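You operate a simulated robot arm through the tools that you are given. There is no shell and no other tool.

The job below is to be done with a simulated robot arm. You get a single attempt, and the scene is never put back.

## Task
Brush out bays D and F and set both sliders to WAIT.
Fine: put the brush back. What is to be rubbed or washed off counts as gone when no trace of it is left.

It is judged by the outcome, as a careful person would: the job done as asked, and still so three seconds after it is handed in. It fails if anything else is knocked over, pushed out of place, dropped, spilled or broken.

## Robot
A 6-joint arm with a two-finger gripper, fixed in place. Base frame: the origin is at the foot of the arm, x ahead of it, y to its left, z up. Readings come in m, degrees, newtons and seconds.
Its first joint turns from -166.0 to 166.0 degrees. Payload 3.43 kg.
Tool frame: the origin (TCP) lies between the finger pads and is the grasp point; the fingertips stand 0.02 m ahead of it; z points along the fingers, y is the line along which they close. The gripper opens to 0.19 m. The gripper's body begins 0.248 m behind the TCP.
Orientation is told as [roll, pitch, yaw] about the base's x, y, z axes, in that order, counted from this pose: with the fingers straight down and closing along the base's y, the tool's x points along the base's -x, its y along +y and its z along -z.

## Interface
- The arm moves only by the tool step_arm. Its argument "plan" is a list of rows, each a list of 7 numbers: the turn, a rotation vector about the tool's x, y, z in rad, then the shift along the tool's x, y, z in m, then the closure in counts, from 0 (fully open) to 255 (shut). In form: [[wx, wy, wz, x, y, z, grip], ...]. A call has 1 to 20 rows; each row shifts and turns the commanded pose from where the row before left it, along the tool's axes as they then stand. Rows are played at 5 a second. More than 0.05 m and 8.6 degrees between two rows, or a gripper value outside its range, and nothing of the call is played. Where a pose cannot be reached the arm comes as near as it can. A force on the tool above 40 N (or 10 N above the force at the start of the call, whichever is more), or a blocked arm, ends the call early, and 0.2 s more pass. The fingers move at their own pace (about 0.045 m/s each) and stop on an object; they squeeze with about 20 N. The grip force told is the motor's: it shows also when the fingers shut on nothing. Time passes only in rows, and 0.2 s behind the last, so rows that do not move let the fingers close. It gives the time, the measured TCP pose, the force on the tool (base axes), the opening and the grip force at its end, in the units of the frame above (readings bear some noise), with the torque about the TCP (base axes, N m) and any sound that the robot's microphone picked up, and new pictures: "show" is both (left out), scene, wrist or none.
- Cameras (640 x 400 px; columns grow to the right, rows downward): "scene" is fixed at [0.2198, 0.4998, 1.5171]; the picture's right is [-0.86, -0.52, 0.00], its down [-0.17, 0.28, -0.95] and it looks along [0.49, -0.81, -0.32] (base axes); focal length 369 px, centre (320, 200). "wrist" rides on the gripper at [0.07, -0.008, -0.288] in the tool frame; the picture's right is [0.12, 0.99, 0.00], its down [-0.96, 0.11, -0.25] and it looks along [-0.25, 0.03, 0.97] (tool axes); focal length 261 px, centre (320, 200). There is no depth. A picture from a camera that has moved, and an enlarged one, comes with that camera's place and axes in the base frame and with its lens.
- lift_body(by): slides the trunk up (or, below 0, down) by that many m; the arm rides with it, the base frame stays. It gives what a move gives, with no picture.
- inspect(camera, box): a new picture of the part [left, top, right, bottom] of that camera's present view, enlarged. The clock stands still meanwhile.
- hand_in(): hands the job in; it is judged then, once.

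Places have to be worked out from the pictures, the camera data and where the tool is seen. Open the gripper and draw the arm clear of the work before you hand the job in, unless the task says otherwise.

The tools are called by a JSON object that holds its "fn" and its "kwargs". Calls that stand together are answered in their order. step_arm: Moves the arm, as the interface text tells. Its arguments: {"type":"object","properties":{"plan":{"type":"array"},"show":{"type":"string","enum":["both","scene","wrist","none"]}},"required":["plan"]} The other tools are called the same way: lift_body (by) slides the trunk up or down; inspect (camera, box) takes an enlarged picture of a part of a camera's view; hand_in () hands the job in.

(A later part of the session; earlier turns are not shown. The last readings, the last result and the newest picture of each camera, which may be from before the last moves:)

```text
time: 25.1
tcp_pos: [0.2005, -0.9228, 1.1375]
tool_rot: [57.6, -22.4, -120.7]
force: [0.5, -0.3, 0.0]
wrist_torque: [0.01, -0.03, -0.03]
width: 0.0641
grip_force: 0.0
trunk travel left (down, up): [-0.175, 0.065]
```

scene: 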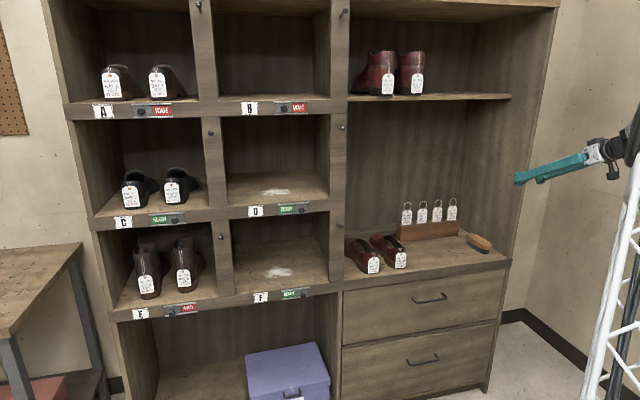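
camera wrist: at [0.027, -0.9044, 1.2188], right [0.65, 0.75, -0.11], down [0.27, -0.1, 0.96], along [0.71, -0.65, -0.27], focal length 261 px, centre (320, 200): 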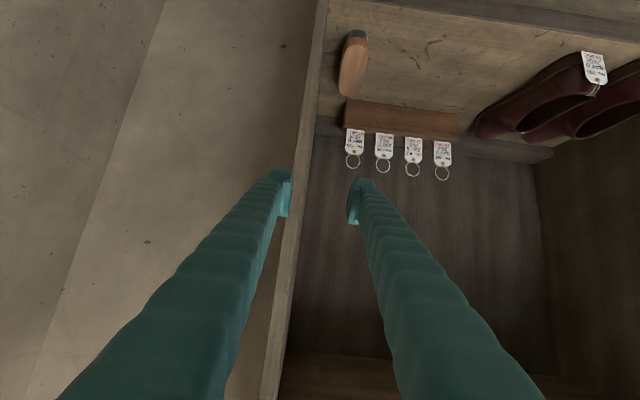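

Still fully in reach. I go on with the roll.

{"fn": "step_arm", "kwargs": {"plan": [[0, 0, 0.1443, 0, 0, 0, 169], [0, 0, 0.1443, 0, 0, 0, 169], [0, 0, 0.1443, 0, 0, 0, 169], [0, 0, 0.1443, 0, 0, 0, 169], [0, 0, 0.1443, 0, 0, 0, 169], [0, 0, 0.1443, 0, 0, 0, 169], [0, 0, 0.1443, 0, 0, 0, 169]], "show": "none"}}

```text
time: 26.7
tcp_pos: [0.2003, -0.9232, 1.1371]
tool_rot: [56.1, 27.1, -151.5]
force: [-0.6, 0.3, -0.2]
wrist_torque: [0.02, 0.0, 0.02]
width: 0.0639
grip_force: 0.2
trunk travel left (down, up): [-0.175, 0.065]
```

No limit yet; the last 7 rows finish the half turn.

{"fn": "step_arm", "kwargs": {"plan": [[0, 0, 0.1443, 0, 0, 0, 169], [0, 0, 0.1443, 0, 0, 0, 169], [0, 0, 0.1443, 0, 0, 0, 169], [0, 0, 0.1443, 0, 0, 0, 169], [0, 0, 0.1443, 0, 0, 0, 169], [0, 0, 0.1443, 0, 0, 0, 169], [0, 0, 0.1443, 0, 0, 0, 169]], "show": "both"}}

```text
time: 28.3
tcp_pos: [0.1998, -0.9213, 1.1374]
tool_rot: [0.8, 60.3, 136.3]
force: [0.2, 0.5, 0.2]
wrist_torque: [-0.03, 0.0, -0.03]
width: 0.0638
grip_force: 0.0
trunk travel left (down, up): [-0.175, 0.065]
camera wrist: at [0.0518, -0.7637, 1.3391], right [-0.65, -0.75, 0.11], down [-0.58, 0.4, -0.71], along [0.49, -0.53, -0.69], focal length 261 px, centre (320, 200)
```

scene: 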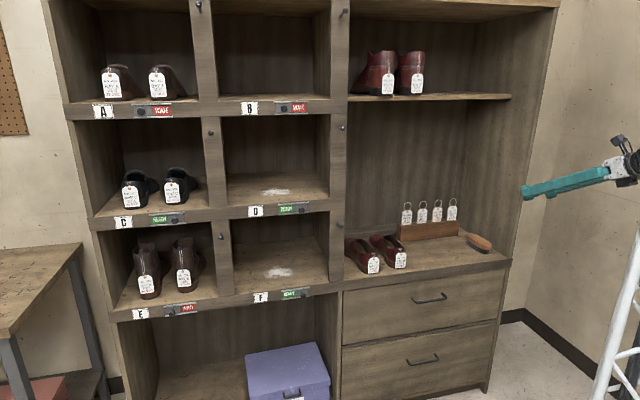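
wrist: 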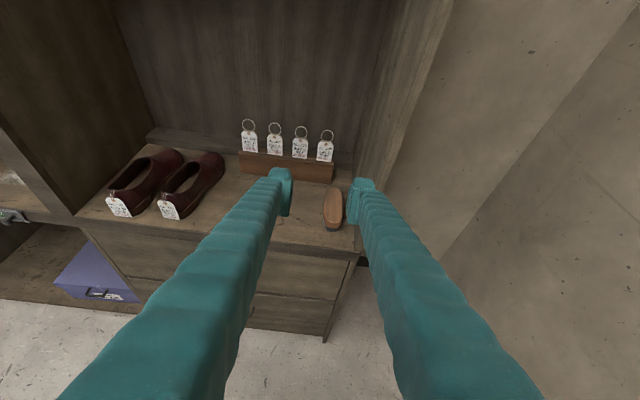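

The half turn is complete, and the camera now looks from above, upright. I trim the small angle errors and move to a pre-grasp pose in front of the brush.

{"fn": "step_arm", "kwargs": {"plan": [[-0.0057, -0.005, 0.0113, 0, 0, 0, 169], [0, 0, 0, -0.0211, 0.0083, 0.0424, 169], [0, 0, 0, -0.0211, 0.0083, 0.0424, 169], [0, 0, 0, -0.0211, 0.0083, 0.0424, 169], [0, 0, 0, -0.0211, 0.0083, 0.0424, 169], [0, 0, 0, -0.0211, 0.0083, 0.0424, 169], [0, 0, 0, -0.0211, 0.0083, 0.0424, 169], [0, 0, 0, 0, 0, 0, 169]], "show": "both"}}

{"fn": "inspect", "kwargs": {"camera": "wrist", "box": [240, 120, 400, 240]}}

{"fn": "inspect", "kwargs": {"camera": "scene", "box": [450, 190, 570, 280]}}

```text
time: 30.1
tcp_pos: [0.2781, -1.0685, 0.8987]
tool_rot: [0.1, 60.0, 135.3]
force: [0.3, 0.3, 0.0]
wrist_torque: [-0.03, -0.06, 0.01]
width: 0.0639
grip_force: 0.0
trunk travel left (down, up): [-0.175, 0.065]
camera wrist: at [0.1314, -0.9094, 1.1029], right [-0.66, -0.75, 0.1], down [-0.58, 0.41, -0.71], along [0.49, -0.53, -0.7], focal length 261 px, centre (320, 200)
```

scene: 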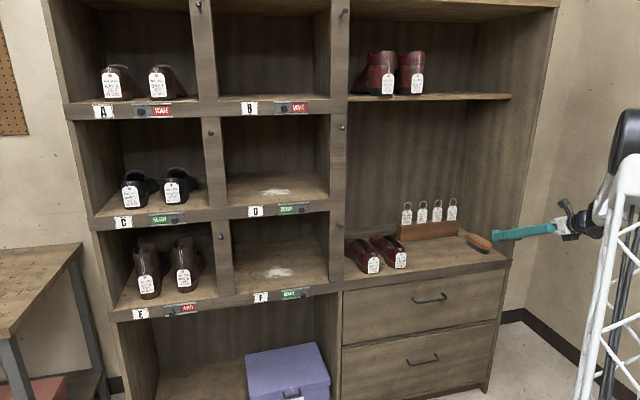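
wrist: 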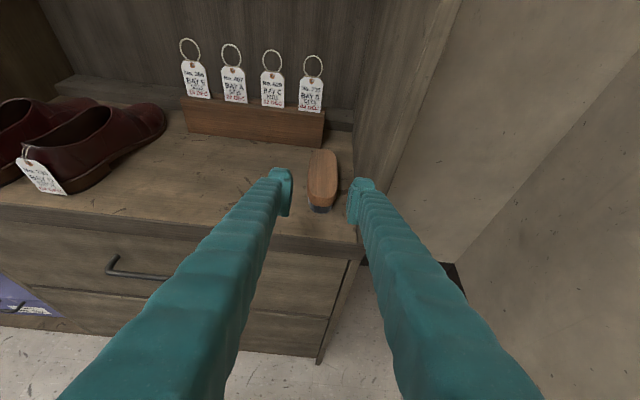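

```text
3.33 times, centred on (320, 180) of wrist
camera zoom: at [0.1314, -0.9094, 1.1029], right [-0.66, -0.75, 0.1], down [-0.58, 0.41, -0.71], along [0.49, -0.53, -0.7], focal length 869 px, centre (320, 267)
```

zoom: 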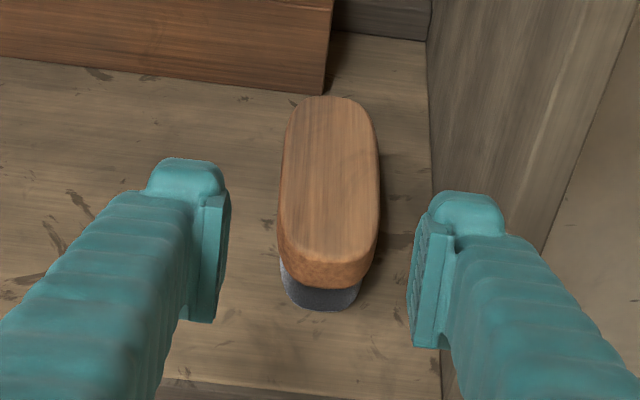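

```text
4.44 times, centred on (510, 235) of scene
camera zoom: at [0.2198, 0.4998, 1.5171], right [-0.86, -0.52, 0.0], down [-0.17, 0.28, -0.95], along [0.49, -0.81, -0.32], focal length 1641 px, centre (-524, 44)
```

zoom: 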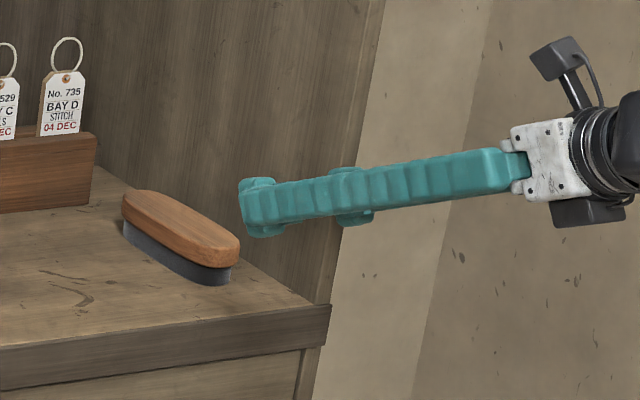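

Now the view is much clearer: brush centre p≈-0.565, q≈1.113, ~0.054 wide, right wall at p≈-0.630. I descend to grasp height in front of the brush, slightly shifted.

{"fn": "step_arm", "kwargs": {"plan": [[0, 0, 0, -0.0207, 0.0019, 0.0247, 169], [0, 0, 0, -0.0207, 0.0019, 0.0247, 169], [0, 0, 0, -0.0207, 0.0019, 0.0247, 169], [0, 0, 0, 0, 0, 0, 169]], "show": "wrist"}}

{"fn": "inspect", "kwargs": {"camera": "wrist", "box": [240, 120, 400, 240]}}

{"fn": "inspect", "kwargs": {"camera": "scene", "box": [450, 210, 550, 285]}}

```text
time: 31.1
tcp_pos: [0.2951, -1.096, 0.8078]
tool_rot: [0.2, 60.0, 135.3]
force: [0.2, -0.2, -0.9]
wrist_torque: [-0.04, -0.04, 0.03]
width: 0.0642
grip_force: 0.1
trunk travel left (down, up): [-0.175, 0.065]
camera wrist: at [0.149, -0.9373, 1.011], right [-0.66, -0.75, 0.1], down [-0.58, 0.41, -0.71], along [0.49, -0.53, -0.7], focal length 261 px, centre (320, 200)
```

wrist: 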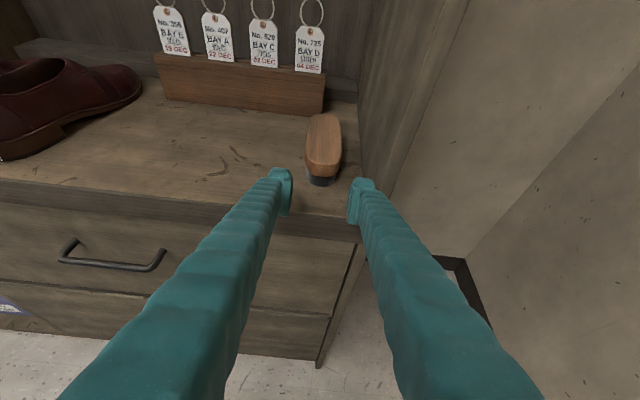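

```text
3.33 times, centred on (320, 180) of wrist
camera zoom: at [0.149, -0.9373, 1.011], right [-0.66, -0.75, 0.1], down [-0.58, 0.41, -0.71], along [0.49, -0.53, -0.7], focal length 869 px, centre (320, 267)
```

zoom: 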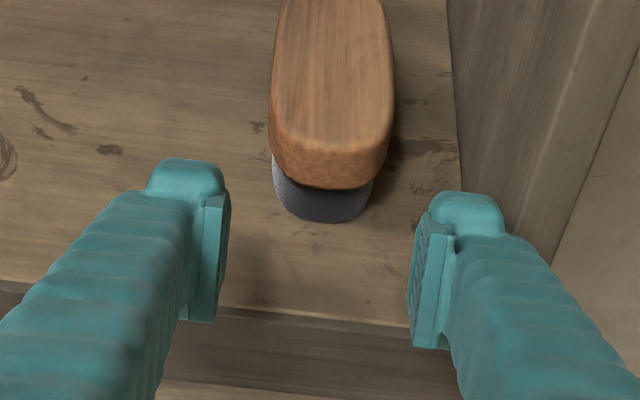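

```text
5.33 times, centred on (500, 248) of scene
camera zoom: at [0.2198, 0.4998, 1.5171], right [-0.86, -0.52, 0.0], down [-0.17, 0.28, -0.95], along [0.49, -0.81, -0.32], focal length 1970 px, centre (-640, -53)
```

zoom: 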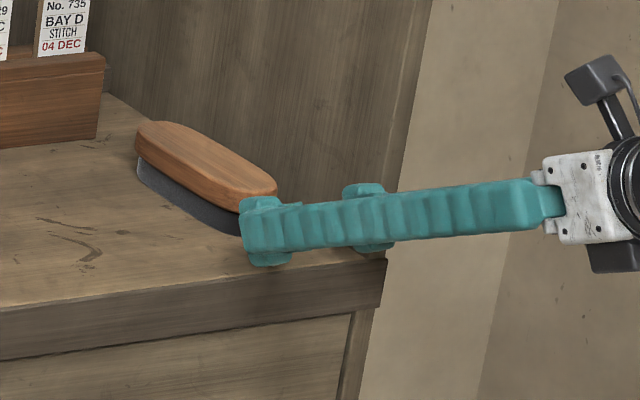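

TCP is at p=-0.566, q=0.984, z=0.808, and the brush is centred between the fingers. I slide in horizontally.

{"fn": "step_arm", "kwargs": {"plan": [[0, 0, 0, 0.0078, 0, 0.0135, 169], [0, 0, 0, 0.0078, 0, 0.0135, 169], [0, 0, 0, 0.0078, 0, 0.0135, 169], [0, 0, 0, 0.0078, 0, 0.0135, 169]], "show": "none"}}

{"fn": "inspect", "kwargs": {"camera": "wrist", "box": [240, 120, 400, 240]}}

```text
time: 32.1
tcp_pos: [0.3385, -1.1408, 0.8101]
tool_rot: [0.2, 60.0, 135.3]
force: [-0.1, 0.4, 0.6]
wrist_torque: [0.03, 0.01, 0.03]
width: 0.0639
grip_force: 0.0
trunk travel left (down, up): [-0.175, 0.065]
```

```text
3.33 times, centred on (320, 180) of wrist
camera zoom: at [0.192, -0.9827, 1.0136], right [-0.66, -0.75, 0.1], down [-0.58, 0.41, -0.71], along [0.49, -0.53, -0.7], focal length 869 px, centre (320, 267)
```

zoom: 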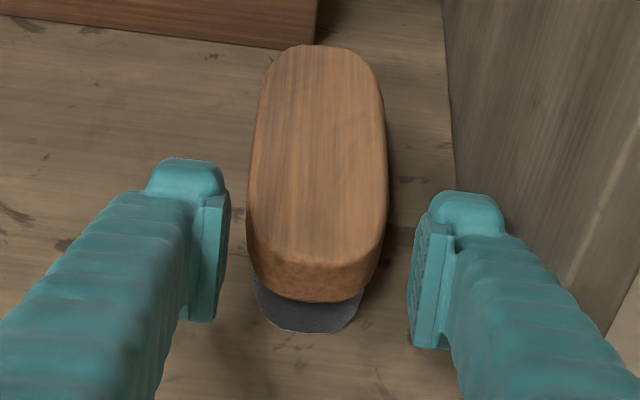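

Good clearance on both sides. I continue to the brush's middle, trimming height by a few millimetres.

{"fn": "step_arm", "kwargs": {"plan": [[0, 0, 0, 0.0069, -0.0004, 0.014, 169], [0, 0, 0, 0.0069, -0.0004, 0.014, 169], [0, 0, 0, 0.0069, -0.0004, 0.014, 169], [0, 0, 0, 0.0069, -0.0004, 0.014, 169], [0, 0, 0, 0, 0, 0, 169]], "show": "wrist"}}

{"fn": "inspect", "kwargs": {"camera": "wrist", "box": [240, 120, 400, 240]}}

{"fn": "inspect", "kwargs": {"camera": "scene", "box": [450, 210, 550, 285]}}

```text
time: 33.3
tcp_pos: [0.3852, -1.1838, 0.8052]
tool_rot: [0.1, 60.1, 135.3]
force: [0.1, 0.2, -0.7]
wrist_torque: [0.0, -0.01, 0.01]
width: 0.0638
grip_force: 0.0
trunk travel left (down, up): [-0.175, 0.065]
camera wrist: at [0.2378, -1.0254, 1.0086], right [-0.66, -0.75, 0.1], down [-0.58, 0.41, -0.71], along [0.49, -0.53, -0.7], focal length 261 px, centre (320, 200)
```

wrist: 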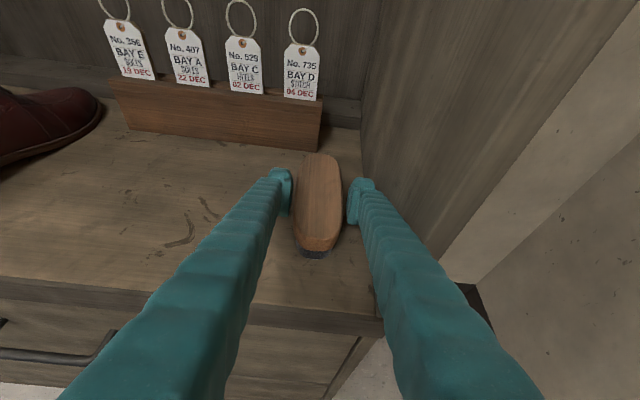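

```text
3.33 times, centred on (320, 180) of wrist
camera zoom: at [0.2378, -1.0254, 1.0086], right [-0.66, -0.75, 0.1], down [-0.58, 0.41, -0.71], along [0.49, -0.53, -0.7], focal length 869 px, centre (320, 267)
```

zoom: 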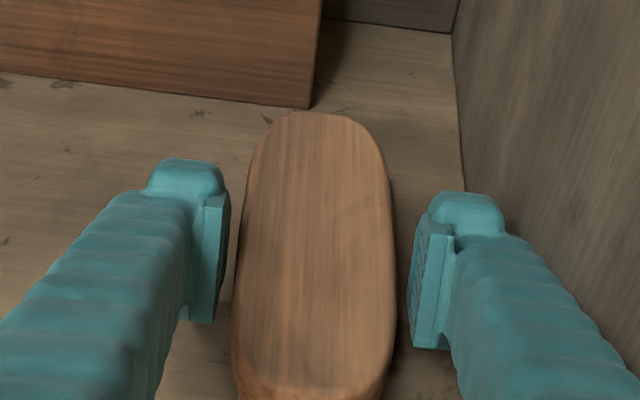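

```text
5.33 times, centred on (500, 248) of scene
camera zoom: at [0.2198, 0.4998, 1.5171], right [-0.86, -0.52, 0.0], down [-0.17, 0.28, -0.95], along [0.49, -0.81, -0.32], focal length 1970 px, centre (-640, -53)
```

zoom: 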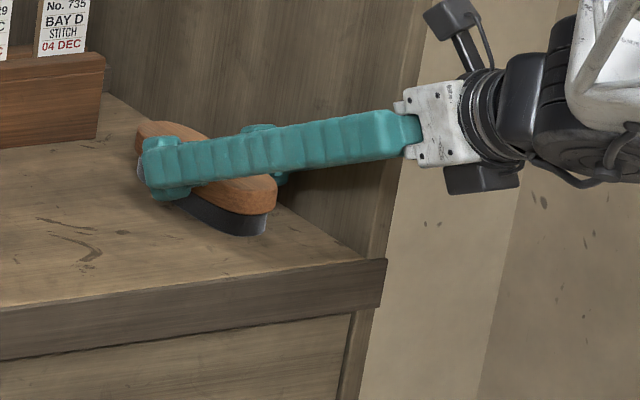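

The brush lies well between the pads. I lower 4 mm more for a fuller hold on the wood, close, wait, and lift only a few millimetres slowly to test the grip.

{"fn": "step_arm", "kwargs": {"plan": [[0, 0, 0, -0.0035, 0, 0.002, 169], [0, 0, 0, 0, 0, 0, 200], [0, 0, 0, 0, 0, 0, 255], [0, 0, 0, 0, 0, 0, 255], [0, 0, 0, 0, 0, 0, 255], [0, 0, 0, 0, 0, 0, 255]], "show": "none"}}

{"fn": "inspect", "kwargs": {"camera": "wrist", "box": [240, 120, 400, 240]}}

{"fn": "inspect", "kwargs": {"camera": "scene", "box": [450, 210, 550, 285]}}

```text
time: 34.7
tcp_pos: [0.3843, -1.184, 0.8022]
tool_rot: [0.0, 60.0, 135.3]
force: [-0.1, 0.2, -0.2]
wrist_torque: [0.02, 0.04, 0.03]
width: 0.0551
grip_force: 20.2
trunk travel left (down, up): [-0.175, 0.065]
```

```text
3.33 times, centred on (320, 180) of wrist
camera zoom: at [0.2377, -1.0253, 1.0051], right [-0.66, -0.75, 0.1], down [-0.58, 0.41, -0.71], along [0.49, -0.53, -0.7], focal length 869 px, centre (320, 267)
```

zoom: 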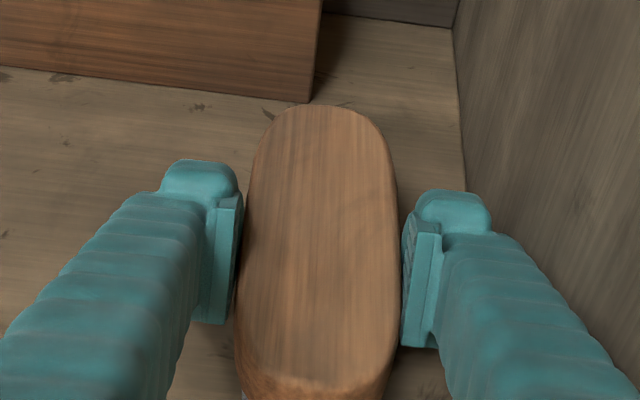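

```text
5.33 times, centred on (500, 248) of scene
camera zoom: at [0.2198, 0.4998, 1.5171], right [-0.86, -0.52, 0.0], down [-0.17, 0.28, -0.95], along [0.49, -0.81, -0.32], focal length 1970 px, centre (-640, -53)
```

zoom: 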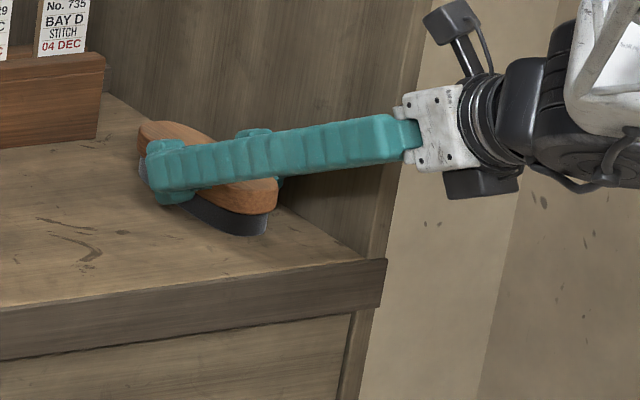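

Gripped at width 0.0551. Now a slow 8 mm test lift.

{"fn": "step_arm", "kwargs": {"plan": [[0, 0, 0, 0.0017, 0, -0.001, 255], [0, 0, 0, 0.0017, 0, -0.001, 255], [0, 0, 0, 0.0017, 0, -0.001, 255], [0, 0, 0, 0.0017, 0, -0.001, 255]], "show": "none"}}

{"fn": "inspect", "kwargs": {"camera": "wrist", "box": [240, 120, 400, 240]}}

{"fn": "inspect", "kwargs": {"camera": "scene", "box": [450, 210, 550, 285]}}

```text
time: 35.7
tcp_pos: [0.3838, -1.1821, 0.8092]
tool_rot: [0.1, 60.0, 135.4]
force: [-0.4, -0.5, -1.3]
wrist_torque: [0.01, 0.04, -0.01]
width: 0.0548
grip_force: 20.1
trunk travel left (down, up): [-0.175, 0.065]
```

```text
3.33 times, centred on (320, 180) of wrist
camera zoom: at [0.2377, -1.0247, 1.0123], right [-0.66, -0.75, 0.1], down [-0.58, 0.41, -0.71], along [0.49, -0.53, -0.7], focal length 869 px, centre (320, 267)
```

zoom: 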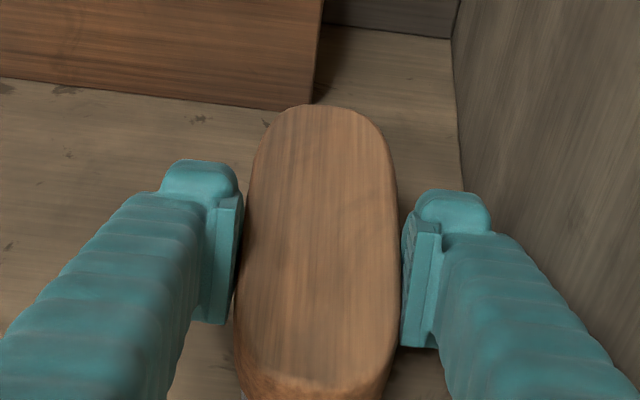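

```text
5.33 times, centred on (500, 248) of scene
camera zoom: at [0.2198, 0.4998, 1.5171], right [-0.86, -0.52, 0.0], down [-0.17, 0.28, -0.95], along [0.49, -0.81, -0.32], focal length 1970 px, centre (-640, -53)
```

zoom: 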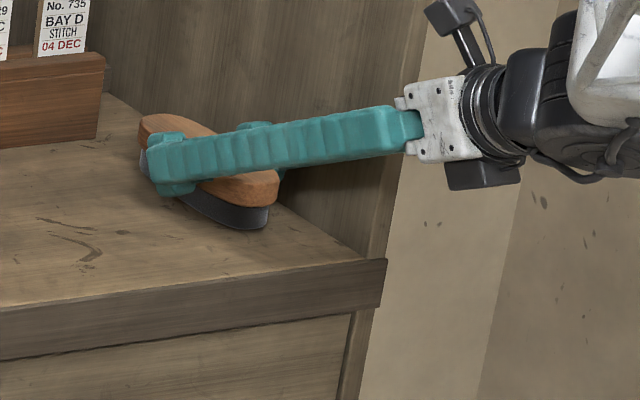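

The brush is now lifted with the gripper (it stays fixed relative to the pads, and ~1.3 N shows on the wrist). I lift it another 4 cm gently and withdraw slowly.

{"fn": "step_arm", "kwargs": {"plan": [[0, 0, 0, 0.0043, 0, -0.0025, 255], [0, 0, 0, 0.00866, 0, -0.005, 255], [0, 0, 0, 0.00866, 0, -0.005, 255], [0, 0, 0, 0.00866, 0, -0.005, 255], [0, 0, 0, 0.0043, 0, -0.0025, 255], [0, 0, 0, -0.004, 0, -0.0069, 255], [0, 0, 0, -0.0075, 0, -0.013, 255], [0, 0, 0, -0.01, 0, -0.0173, 255], [0, 0, 0, -0.0125, 0, -0.0217, 255], [0, 0, 0, -0.0125, 0, -0.0217, 255], [0, 0, 0, -0.0125, 0, -0.0217, 255], [0, 0, 0, -0.0125, 0, -0.0217, 255], [0, 0, 0, -0.0125, 0, -0.0217, 255], [0, 0, 0, -0.0125, 0, -0.0217, 255], [0, 0, 0, -0.0125, 0, -0.0217, 255], [0, 0, 0, -0.0125, 0, -0.0217, 255], [0, 0, 0, -0.01, 0, -0.0173, 255], [0, 0, 0, -0.0075, 0, -0.013, 255]], "show": "both"}}

```text
time: 39.5
tcp_pos: [0.1875, -0.9881, 0.8494]
tool_rot: [0.1, 60.1, 135.3]
force: [-0.2, -0.4, -1.2]
wrist_torque: [0.01, 0.03, -0.01]
width: 0.0549
grip_force: 20.4
trunk travel left (down, up): [-0.175, 0.065]
camera wrist: at [0.0407, -0.8283, 1.0525], right [-0.66, -0.75, 0.1], down [-0.58, 0.41, -0.71], along [0.49, -0.53, -0.7], focal length 261 px, centre (320, 200)
```

scene: 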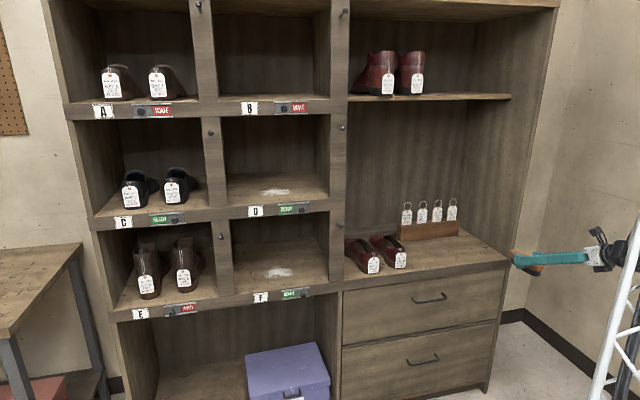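
wrist: 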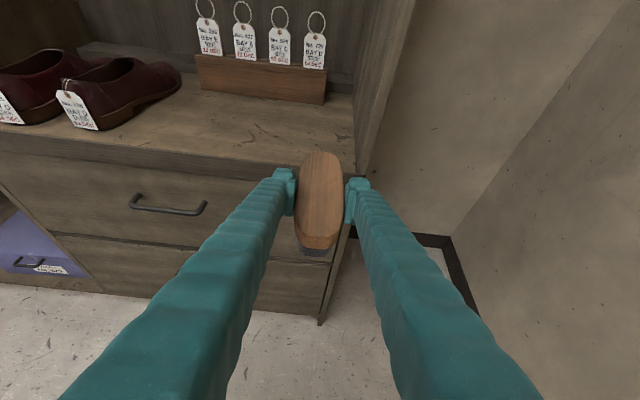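

The brush is held firmly. I carry it along the cabinet front toward the bays at constant depth (q≈0.83), in batches to watch for reach limits.

{"fn": "step_arm", "kwargs": {"plan": [[0, 0, 0, 0.004, -0.015, -0.002, 255], [0, 0, 0, 0.008, -0.03, -0.005, 255], [0, 0, 0, 0, -0.035, 0, 255], [0, 0, 0, 0, -0.035, 0, 255], [0, 0, 0, 0, -0.035, 0, 255], [0, 0, 0, 0, -0.035, 0, 255], [0, 0, 0, 0, -0.035, 0, 255], [0, 0, 0, 0, -0.035, 0, 255], [0, 0, 0, 0, -0.035, 0, 255], [0, 0, 0, 0, -0.035, 0, 255], [0, 0, 0, 0, -0.03, 0, 255], [0, 0, 0, 0, -0.015, 0, 255]], "show": "scene"}}

```text
time: 42.1
tcp_pos: [0.4469, -0.7231, 0.8628]
tool_rot: [0.1, 60.0, 135.3]
force: [0.4, -0.7, -0.9]
wrist_torque: [0.03, 0.02, 0.02]
width: 0.0547
grip_force: 19.2
trunk travel left (down, up): [-0.175, 0.065]
```

scene: 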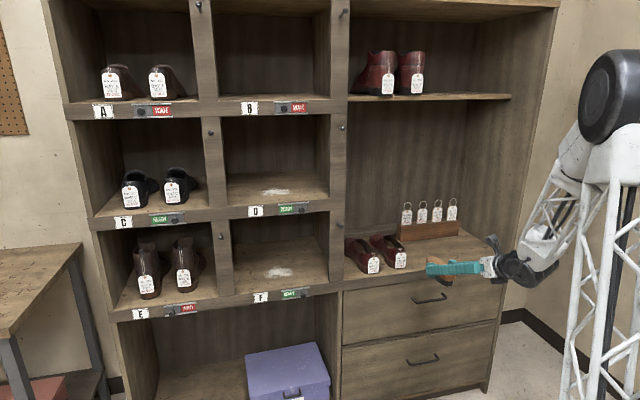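

In reach and still held. I continue along the front to p≈0.35, in front of bay F.

{"fn": "step_arm", "kwargs": {"plan": [[0, 0, 0, 0, -0.015, 0, 255], [0, 0, 0, 0, -0.03, 0, 255], [0, 0, 0, 0, -0.035, 0, 255], [0, 0, 0, 0, -0.035, 0, 255], [0, 0, 0, 0, -0.035, 0, 255], [0, 0, 0, 0, -0.035, 0, 255], [0, 0, 0, 0, -0.035, 0, 255], [0, 0, 0, 0, -0.035, 0, 255], [0, 0, 0, 0, -0.035, 0, 255], [0, 0, 0, 0, -0.035, 0, 255]], "show": "scene"}}

```text
time: 44.3
tcp_pos: [0.599, -0.56, 0.8946]
tool_rot: [-2.5, 59.3, 135.4]
force: [-0.5, -0.5, -1.7]
wrist_torque: [0.01, -0.02, 0.02]
width: 0.0547
grip_force: 20.1
out of reach, approached as far as the arm can: row 6, 7, 8, 9, 10
trunk travel left (down, up): [-0.175, 0.065]
```

scene: 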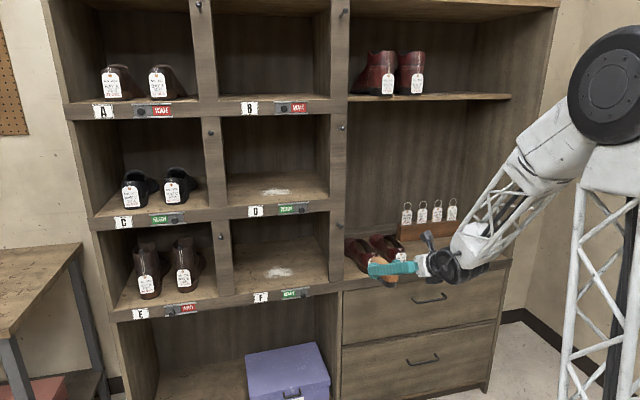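

Near p≈0 the arm reports its limit (wrist too close to its own column at this depth). I move a little outward (q≈0.87, still in front of everything) and restore the orientation to see whether that clears it.

{"fn": "step_arm", "kwargs": {"plan": [[0, 0, 0, 0.0125, 0, 0.02165, 255], [0, 0, 0, 0.0125, 0, 0.02165, 255], [-0.025, 0.006, 0.0017, 0, 0, 0, 255], [-0.0247, 0.006, 0.0018, 0, 0, 0, 255]], "show": "scene"}}

```text
time: 45.3
tcp_pos: [0.6165, -0.6158, 0.9048]
tool_rot: [-0.8, 59.7, 135.3]
force: [-0.1, 0.4, -1.4]
wrist_torque: [-0.01, 0.02, -0.03]
width: 0.0547
grip_force: 20.1
out of reach, approached as far as the arm can: row 1, 2, 4
trunk travel left (down, up): [-0.175, 0.065]
```

scene: 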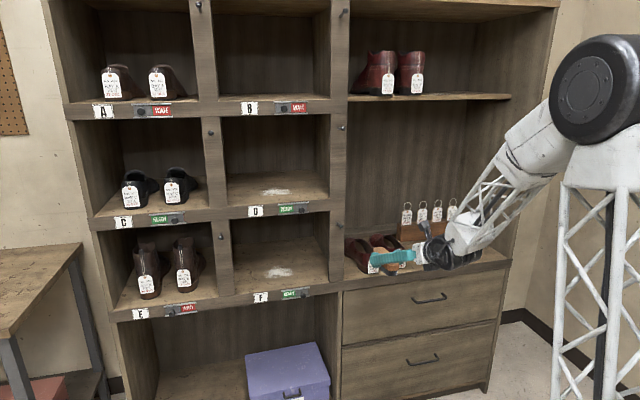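

The limit sits right at p≈0 with this roll (the last wrist joint is at its end of travel there). I'll step back a bit to p<0, unroll 180° in free air with the brush held, cross over, and then roll the remaining 180° the same way on the other side.

{"fn": "step_arm", "kwargs": {"plan": [[0, 0, 0, 0.003, 0.025, -0.025, 255], [0, 0, 0, 0.003, 0.025, -0.025, 255], [0, 0, -0.08, 0, 0, 0, 255], [0, 0, -0.12, 0, 0, 0, 255], [0, 0, -0.1443, 0, 0, 0, 255], [0, 0, -0.1443, 0, 0, 0, 255]], "show": "both"}}

```text
time: 46.7
tcp_pos: [0.5528, -0.6256, 0.9346]
tool_rot: [38.5, 49.9, -177.6]
force: [0.6, 1.0, -1.3]
wrist_torque: [0.02, 0.01, -0.01]
width: 0.0551
grip_force: 19.6
trunk travel left (down, up): [-0.175, 0.065]
camera wrist: at [0.4213, -0.4434, 1.1288], right [-0.36, -0.79, 0.49], down [-0.82, 0.03, -0.57], along [0.43, -0.61, -0.66], focal length 261 px, centre (320, 200)
```

scene: 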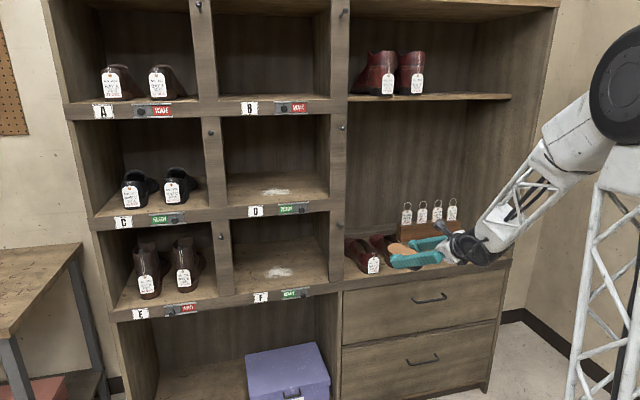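
wrist: 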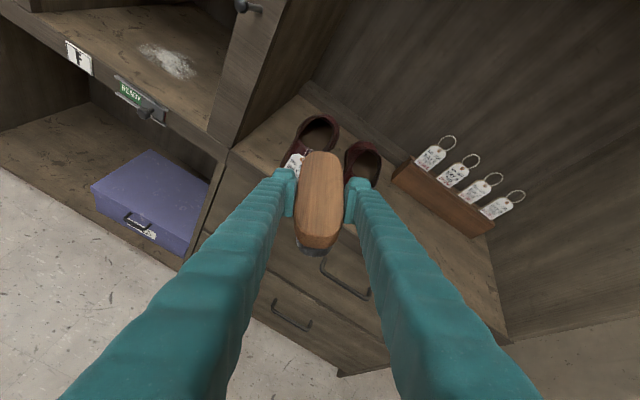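

Rolling back is in reach and the brush stays firm. I continue the unroll.

{"fn": "step_arm", "kwargs": {"plan": [[0, 0, -0.1474, 0, 0, 0, 255], [0, 0, -0.1474, 0, 0, 0, 255], [0, 0, -0.1474, 0, 0, 0, 255], [0, 0, -0.1474, 0, 0, 0, 255], [0, 0, -0.1474, 0, 0, 0, 255], [0, 0, -0.1474, 0, 0, 0, 255], [0, 0, -0.1474, 0, 0, 0, 255], [0, 0, -0.1474, 0, 0, 0, 255], [0, 0, -0.1474, 0, 0, 0, 255]], "show": "none"}}

{"fn": "step_arm", "kwargs": {"plan": [[0, 0, -0.1474, 0, 0, 0, 255], [0, 0, -0.1474, 0, 0, 0, 255], [0, 0, -0.1474, 0, 0, 0, 255], [0, 0, -0.1474, 0, 0, 0, 255], [0, 0, -0.1474, 0, 0, 0, 255], [0, 0, -0.1474, 0, 0, 0, 255], [0, 0, -0.1474, 0, 0, 0, 255], [0, 0, -0.1474, 0, 0, 0, 255], [0, 0, -0.1474, 0, 0, 0, 255]], "show": "both"}}

```text
time: 48.7
tcp_pos: [0.5533, -0.6249, 0.9348]
tool_rot: [59.0, -11.8, -126.7]
force: [0.1, -0.4, -1.4]
wrist_torque: [0.04, 0.03, 0.01]
width: 0.0548
grip_force: 20.2
trunk travel left (down, up): [-0.175, 0.065]
```

```text
time: 50.7
tcp_pos: [0.5526, -0.6254, 0.9348]
tool_rot: [0.5, -59.9, -44.2]
force: [0.1, -0.3, -1.5]
wrist_torque: [0.04, 0.02, -0.01]
width: 0.0544
grip_force: 20.0
trunk travel left (down, up): [-0.175, 0.065]
camera wrist: at [0.341, -0.433, 1.0177], right [0.64, 0.76, -0.1], down [0.27, -0.11, 0.96], along [0.71, -0.64, -0.28], focal length 261 px, centre (320, 200)
```

scene: 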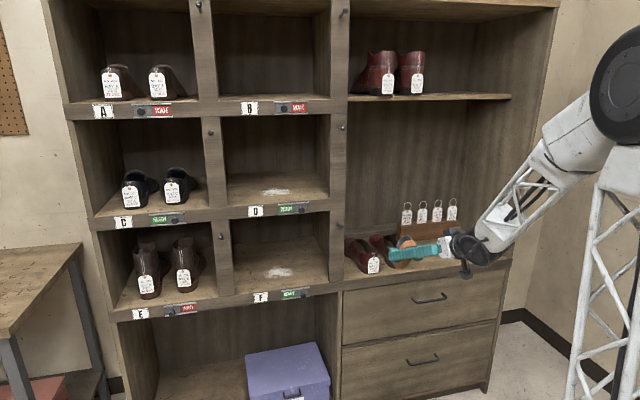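
wrist: 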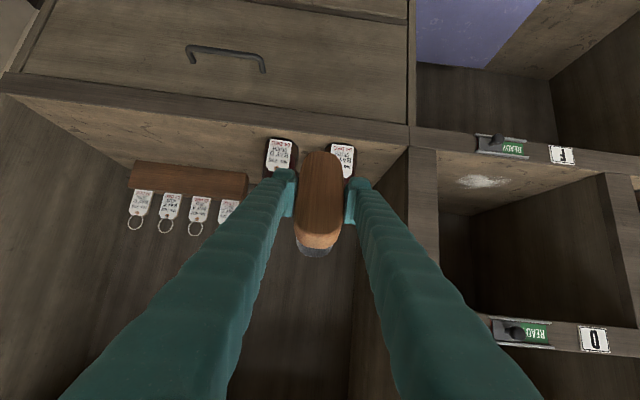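

The tool is back in the crossing orientation with the brush held. I move along the front to p≈0.35.

{"fn": "step_arm", "kwargs": {"plan": [[0, 0, 0, 0, 0.015, 0, 255], [0, 0, 0, 0, 0.03, 0, 255], [0, 0, 0, 0, 0.035, 0, 255], [0, 0, 0, 0, 0.035, 0, 255], [0, 0, 0, 0, 0.035, 0, 255], [0, 0, 0, 0, 0.035, 0, 255]], "show": "none"}}

{"fn": "step_arm", "kwargs": {"plan": [[0, 0, 0, 0, 0.035, 0, 255], [0, 0, 0, 0, 0.035, 0, 255], [0, 0, 0, 0, 0.035, 0, 255], [0, 0, 0, 0, 0.035, 0, 255], [0, 0, 0, 0, 0.035, 0, 255], [0, 0, 0, 0, 0.03, 0, 255], [0, 0, 0, 0, 0.015, 0, 255]], "show": "both"}}

```text
time: 52.1
tcp_pos: [0.6051, -0.5659, 0.9291]
tool_rot: [1.7, -59.5, -44.4]
force: [-0.9, -0.3, -1.4]
wrist_torque: [0.03, 0.01, 0.01]
width: 0.0547
grip_force: 19.6
out of reach, approached as far as the arm can: row 3, 4, 5, 6
trunk travel left (down, up): [-0.175, 0.065]
```

```text
time: 53.7
tcp_pos: [0.6048, -0.5659, 0.9303]
tool_rot: [1.6, -59.5, -44.4]
force: [0.4, 0.0, -1.7]
wrist_torque: [0.01, 0.01, -0.03]
width: 0.0546
grip_force: 19.9
out of reach, approached as far as the arm can: row 1, 2, 3, 4, 5, 6, 7
trunk travel left (down, up): [-0.175, 0.065]
camera wrist: at [0.3905, -0.3778, 1.0136], right [0.63, 0.77, -0.09], down [0.27, -0.11, 0.96], along [0.73, -0.63, -0.28], focal length 261 px, centre (320, 200)
```

scene: 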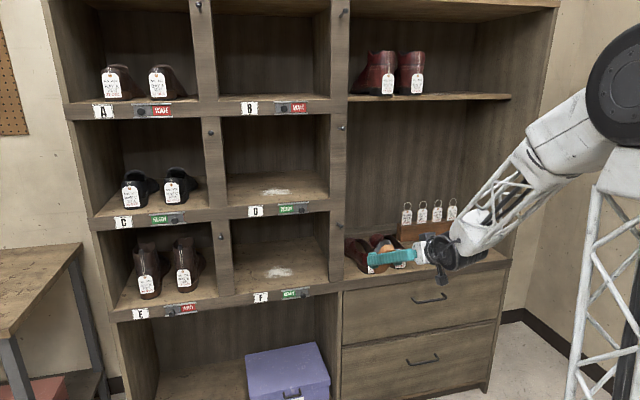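
wrist: 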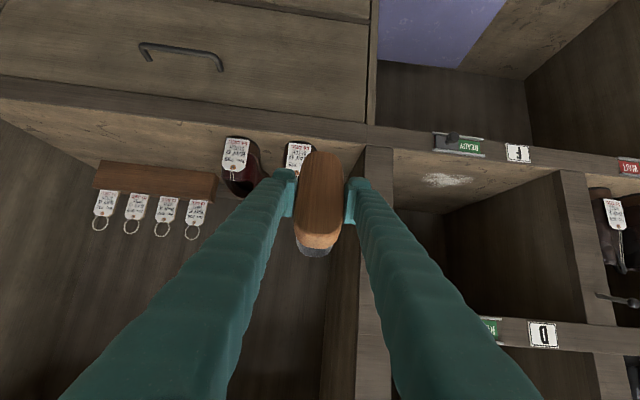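

The barrier is at p≈0 for both rolls at this low height (wrist alignment singularity); earlier I crossed it without trouble at z≈1.36. I go back to p≈-0.1, square up the tool and rise to z≈1.41 to cross there.

{"fn": "step_arm", "kwargs": {"plan": [[0, 0, 0, 0, -0.0325, 0, 255], [0, 0, 0, 0, -0.0325, 0, 255], [0, 0, 0, 0, -0.0325, 0, 255], [0, 0, 0, 0, -0.0325, 0, 255], [0.037, -0.0087, 0.0052, 0, 0, 0, 255]], "show": "none"}}

```text
time: 54.9
tcp_pos: [0.5144, -0.6589, 0.9293]
tool_rot: [-0.8, -60.3, -45.1]
force: [0.1, -0.5, -1.2]
wrist_torque: [0.04, -0.01, 0.01]
width: 0.0547
grip_force: 20.0
trunk travel left (down, up): [-0.175, 0.065]
```

Clear of the limit again. I move to p≈-0.25 to stay away from the singular alignment and rise.

{"fn": "step_arm", "kwargs": {"plan": [[0, 0, 0, -0.0087, -0.0375, -0.005, 255], [0, 0, 0, -0.0087, -0.0375, -0.005, 255], [0, 0, 0, -0.0087, -0.0375, -0.005, 255], [0, 0, 0, -0.0087, -0.0375, -0.005, 255], [0, 0, 0, -0.0346, 0, -0.02, 255], [0, 0, 0, -0.0346, 0, -0.02, 255], [0, 0, 0, -0.0346, 0, -0.02, 255], [0, 0, 0, -0.0346, 0, -0.02, 255], [0, 0, 0, -0.0346, 0, -0.02, 255], [0, 0, 0, -0.0346, 0, -0.02, 255], [0, 0, 0, -0.0346, 0, -0.02, 255], [0, 0, 0, -0.0346, 0, -0.02, 255], [0, 0, 0, -0.0346, 0, -0.02, 255], [0, 0, 0, -0.0346, 0, -0.02, 255], [0, 0, 0, -0.0346, 0, -0.02, 255]], "show": "scene"}}

```text
time: 58.1
tcp_pos: [0.4066, -0.7585, 1.4094]
tool_rot: [-0.9, -60.2, -45.0]
force: [-0.4, -0.2, -1.1]
wrist_torque: [0.02, 0.0, -0.01]
width: 0.0547
grip_force: 20.3
trunk travel left (down, up): [-0.175, 0.065]
```

scene: 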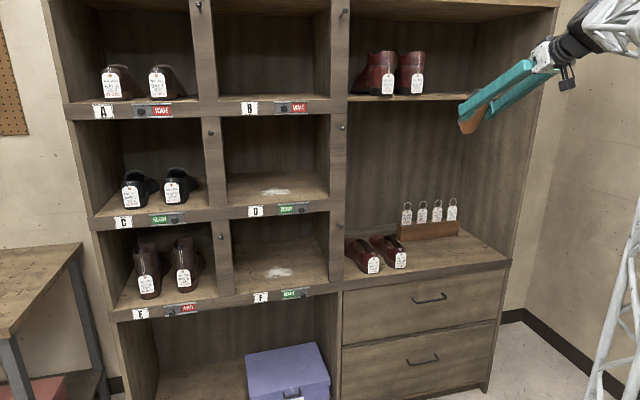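

At z=1.41 everything is in reach. I cross to the p>0 side here.

{"fn": "step_arm", "kwargs": {"plan": [[0, 0, 0, 0, 0.0175, 0, 255], [0, 0, 0, 0, 0.035, 0, 255], [0, 0, 0, 0, 0.035, 0, 255], [0, 0, 0, 0, 0.035, 0, 255], [0, 0, 0, 0, 0.035, 0, 255], [0, 0, 0, 0, 0.035, 0, 255], [0, 0, 0, 0, 0.035, 0, 255], [0, 0, 0, 0, 0.035, 0, 255], [0, 0, 0, 0, 0.035, 0, 255], [0, 0, 0, 0, 0.035, 0, 255], [0, 0, 0, 0, 0.0175, 0, 255]], "show": "scene"}}

```text
time: 60.5
tcp_pos: [0.6616, -0.5149, 1.4082]
tool_rot: [-0.9, -60.3, -45.2]
force: [-0.6, 0.4, -1.0]
wrist_torque: [0.04, 0.01, 0.04]
width: 0.0548
grip_force: 20.4
trunk travel left (down, up): [-0.175, 0.065]
```

scene: 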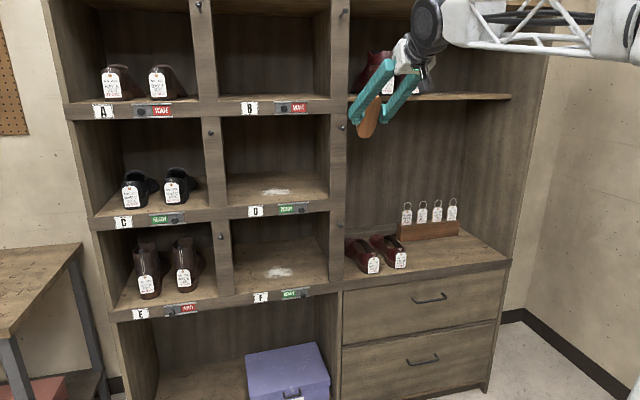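

Crossed without any limit. I continue to p≈0.36 and ease down to z≈1.25.

{"fn": "step_arm", "kwargs": {"plan": [[0, 0, 0, 0, 0.018, 0, 255], [0, 0, 0, 0, 0.035, 0, 255], [0, 0, 0, 0, 0.035, 0, 255], [0, 0, 0, 0, 0.035, 0, 255], [0, 0, 0, 0, 0.035, 0, 255], [0, 0, 0, 0, 0.035, 0, 255], [0, 0, 0, 0, 0.035, 0, 255], [0, 0, 0, 0, 0.03, 0, 255], [0, 0, 0, 0.026, 0, 0.015, 255], [0, 0, 0, 0.0346, 0, 0.02, 255], [0, 0, 0, 0.0346, 0, 0.02, 255], [0, 0, 0, 0.0346, 0, 0.02, 255], [0, 0, 0, 0.0087, 0, 0.005, 255]], "show": "scene"}}

```text
time: 63.3
tcp_pos: [0.8449, -0.3366, 1.245]
tool_rot: [-0.8, -60.3, -45.2]
force: [-0.2, -0.4, -0.7]
wrist_torque: [0.05, 0.03, 0.01]
width: 0.0545
grip_force: 20.0
trunk travel left (down, up): [-0.175, 0.065]
```

scene: 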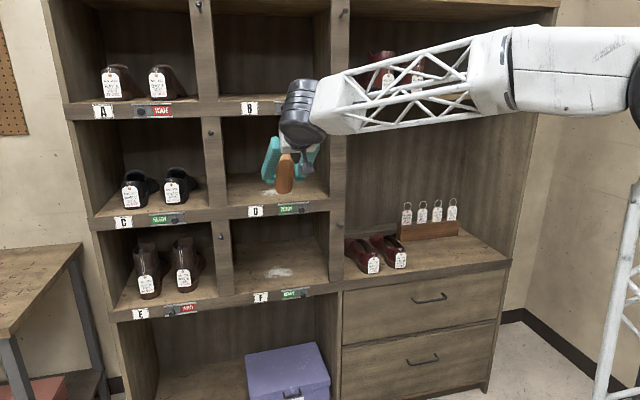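

I'm in front of bay D (p=0.359, q=0.836, z=1.245). Now I roll the tool by -180° in batches to get the bristles down.

{"fn": "step_arm", "kwargs": {"plan": [[0, 0, -0.08, 0, 0, 0, 255], [0, 0, -0.12, 0, 0, 0, 255], [0, 0, -0.1471, 0, 0, 0, 255], [0, 0, -0.1471, 0, 0, 0, 255], [0, 0, -0.1471, 0, 0, 0, 255]], "show": "none"}}

{"fn": "step_arm", "kwargs": {"plan": [[0, 0, -0.1471, 0, 0, 0, 255], [0, 0, -0.1471, 0, 0, 0, 255], [0, 0, -0.1471, 0, 0, 0, 255]], "show": "scene"}}

```text
time: 64.5
tcp_pos: [0.8455, -0.3364, 1.2446]
tool_rot: [-46.7, -43.6, 10.9]
force: [0.2, 0.0, -1.2]
wrist_torque: [-0.02, 0.0, 0.01]
width: 0.0546
grip_force: 19.8
trunk travel left (down, up): [-0.175, 0.065]
```

```text
time: 65.3
tcp_pos: [0.8433, -0.337, 1.2451]
tool_rot: [-57.3, -23.6, 29.5]
force: [0.2, 0.3, -0.6]
wrist_torque: [-0.03, 0.04, 0.02]
width: 0.0549
grip_force: 20.3
trunk travel left (down, up): [-0.175, 0.065]
```

scene: 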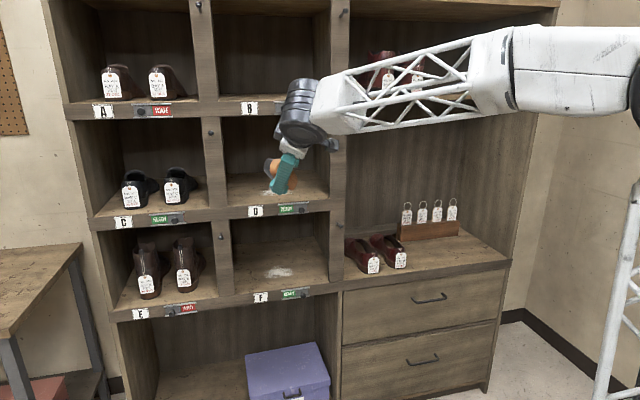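

No limit so far. I continue the roll.

{"fn": "step_arm", "kwargs": {"plan": [[0, 0, -0.1471, 0, 0, 0, 255], [0, 0, -0.1471, 0, 0, 0, 255], [0, 0, -0.1471, 0, 0, 0, 255], [0, 0, -0.1471, 0, 0, 0, 255], [0, 0, -0.1471, 0, 0, 0, 255]], "show": "none"}}

{"fn": "step_arm", "kwargs": {"plan": [[0, 0, -0.1471, 0, 0, 0, 255], [0, 0, -0.1471, 0, 0, 0, 255], [0, 0, -0.1471, 0, 0, 0, 255], [0, 0, -0.1471, 0, 0, 0, 255]], "show": "none"}}

{"fn": "step_arm", "kwargs": {"plan": [[0, 0, -0.1471, 0, 0, 0, 255], [0, 0, -0.1471, 0, 0, 0, 255], [0, 0, -0.1471, 0, 0, 0, 255], [0, 0, -0.1471, 0, 0, 0, 255], [0, 0, -0.1471, 0, 0, 0, 255]], "show": "both"}}

```text
time: 66.5
tcp_pos: [0.8441, -0.3364, 1.2461]
tool_rot: [-59.5, 12.7, 51.4]
force: [0.3, -0.7, -1.4]
wrist_torque: [0.02, 0.09, 0.01]
width: 0.0545
grip_force: 19.8
trunk travel left (down, up): [-0.175, 0.065]
```

```text
time: 67.5
tcp_pos: [0.8448, -0.3365, 1.2455]
tool_rot: [-49.2, 40.7, 73.2]
force: [-0.3, -0.6, -1.2]
wrist_torque: [0.01, 0.02, -0.01]
width: 0.0546
grip_force: 20.0
trunk travel left (down, up): [-0.175, 0.065]
```

```text
time: 68.7
tcp_pos: [0.8442, -0.3364, 1.2462]
tool_rot: [1.2, 60.4, 135.3]
force: [1.0, 0.0, -1.0]
wrist_torque: [0.01, 0.03, 0.01]
width: 0.0549
grip_force: 19.9
trunk travel left (down, up): [-0.175, 0.065]
camera wrist: at [0.7013, -0.1738, 1.4477], right [-0.67, -0.73, 0.11], down [-0.57, 0.41, -0.71], along [0.48, -0.54, -0.69], focal length 261 px, centre (320, 200)
```

scene: 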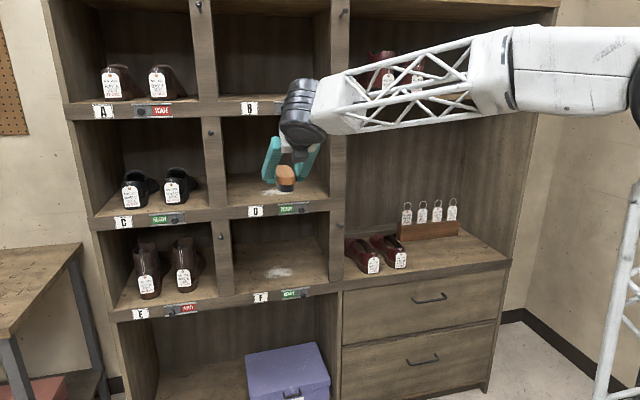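
wrist: 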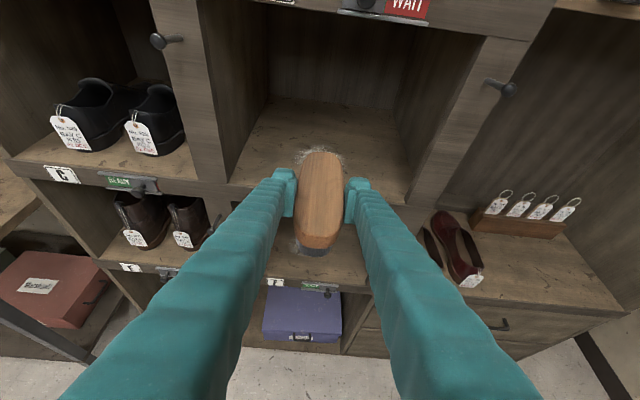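

The brush is now bristles-down in front of bay D, in reach. I trim the angles to those of the grasp, go down to z≈1.165 and enter halfway.

{"fn": "step_arm", "kwargs": {"plan": [[0.0192, -0.007, 0, 0, 0, 0, 255], [0, 0, 0, -0.0181, 0, 0.022, 255], [0, 0, 0, -0.0181, 0, 0.022, 255], [0, 0, 0, -0.0181, 0, 0.022, 255], [0, 0, 0, 0.0125, 0, 0.0217, 255], [0, 0, 0, 0.0125, 0, 0.0217, 255], [0, 0, 0, 0.0125, 0, 0.0217, 255], [0, 0, 0, 0.0125, 0, 0.0217, 255]], "show": "both"}}

```text
time: 70.5
tcp_pos: [0.9366, -0.4286, 1.1654]
tool_rot: [0.0, 59.9, 135.2]
force: [-1.2, 0.9, -1.2]
wrist_torque: [0.11, 0.04, 0.03]
width: 0.0547
grip_force: 19.2
trunk travel left (down, up): [-0.175, 0.065]
camera wrist: at [0.7904, -0.2712, 1.3683], right [-0.66, -0.75, 0.1], down [-0.57, 0.41, -0.71], along [0.49, -0.52, -0.7], focal length 261 px, centre (320, 200)
```

scene: 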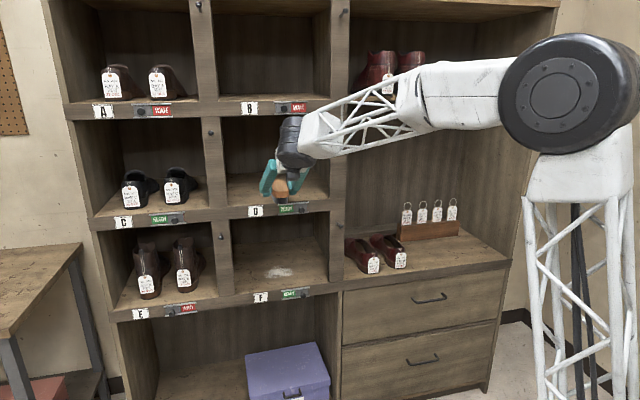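
wrist: 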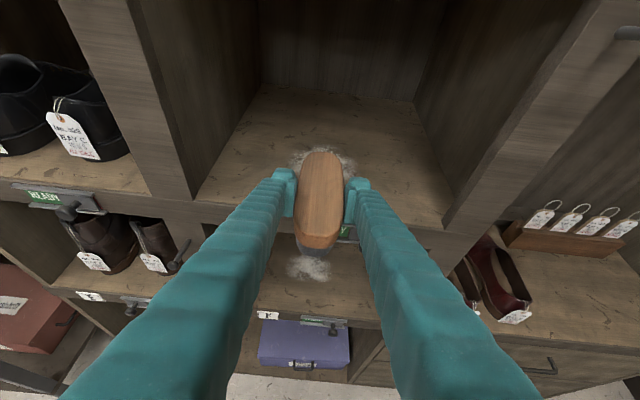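

Alignment is good. I go fully in to q≈1.12, moving right to p≈0.275 beside the dust patch, still above the floor.

{"fn": "step_arm", "kwargs": {"plan": [[0, 0, 0, 0.013, 0.0142, 0.0225, 255], [0, 0, 0, 0.013, 0.0142, 0.0225, 255], [0, 0, 0, 0.013, 0.0142, 0.0225, 255], [0, 0, 0, 0.013, 0.0142, 0.0225, 255], [0, 0, 0, 0.013, 0.0142, 0.0225, 255], [0, 0, 0, 0.013, 0.0142, 0.0225, 255]], "show": "both"}}

```text
time: 71.9
tcp_pos: [0.9874, -0.5985, 1.1651]
tool_rot: [0.0, 59.9, 135.1]
force: [0.5, -0.6, 0.1]
wrist_torque: [0.04, 0.05, -0.01]
width: 0.0544
grip_force: 20.0
trunk travel left (down, up): [-0.175, 0.065]
camera wrist: at [0.841, -0.4407, 1.3693], right [-0.66, -0.75, 0.1], down [-0.57, 0.41, -0.71], along [0.49, -0.53, -0.7], focal length 261 px, centre (320, 200)
```

scene: 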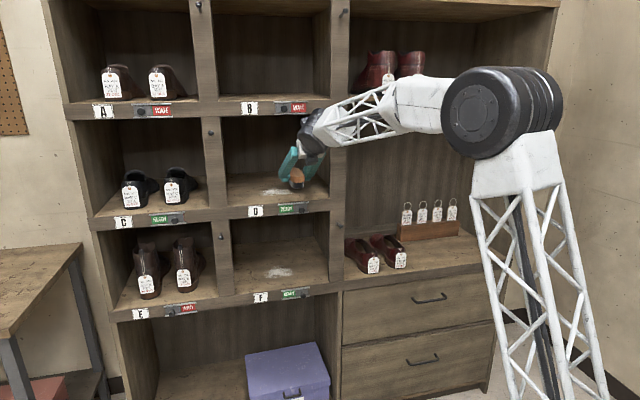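
wrist: 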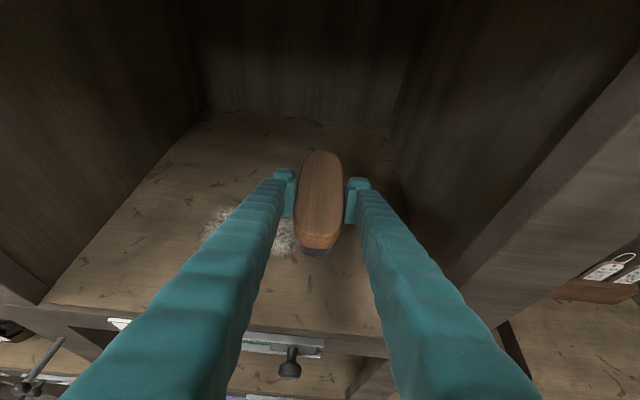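

The dust is visible left of the brush at p≈0.30–0.41, as expected. I lower gently toward the floor (expected contact at TCP z≈1.141).

{"fn": "step_arm", "kwargs": {"plan": [[0, 0, 0, -0.00346, 0, 0.002, 255], [0, 0, 0, -0.00346, 0, 0.002, 255], [0, 0, 0, -0.00346, 0, 0.002, 255], [0, 0, 0, -0.00346, 0, 0.002, 255], [0, 0, 0, -0.00346, 0, 0.002, 255]], "show": "none"}}

{"fn": "step_arm", "kwargs": {"plan": [[0, 0, 0, -0.0013, 0, 0.00075, 255], [0, 0, 0, -0.0013, 0, 0.00075, 255]], "show": "none"}}

```text
time: 73.1
tcp_pos: [0.9876, -0.5988, 1.1453]
tool_rot: [-0.1, 60.0, 135.0]
force: [0.0, -0.4, -0.9]
wrist_torque: [0.01, 0.02, -0.05]
width: 0.0544
grip_force: 19.9
trunk travel left (down, up): [-0.175, 0.065]
```

```text
time: 73.7
tcp_pos: [0.9869, -0.5984, 1.1435]
tool_rot: [-0.1, 59.9, 135.1]
force: [1.1, -1.7, 5.7]
wrist_torque: [-0.26, -0.09, 0.07]
width: 0.0548
grip_force: 20.2
trunk travel left (down, up): [-0.175, 0.065]
```

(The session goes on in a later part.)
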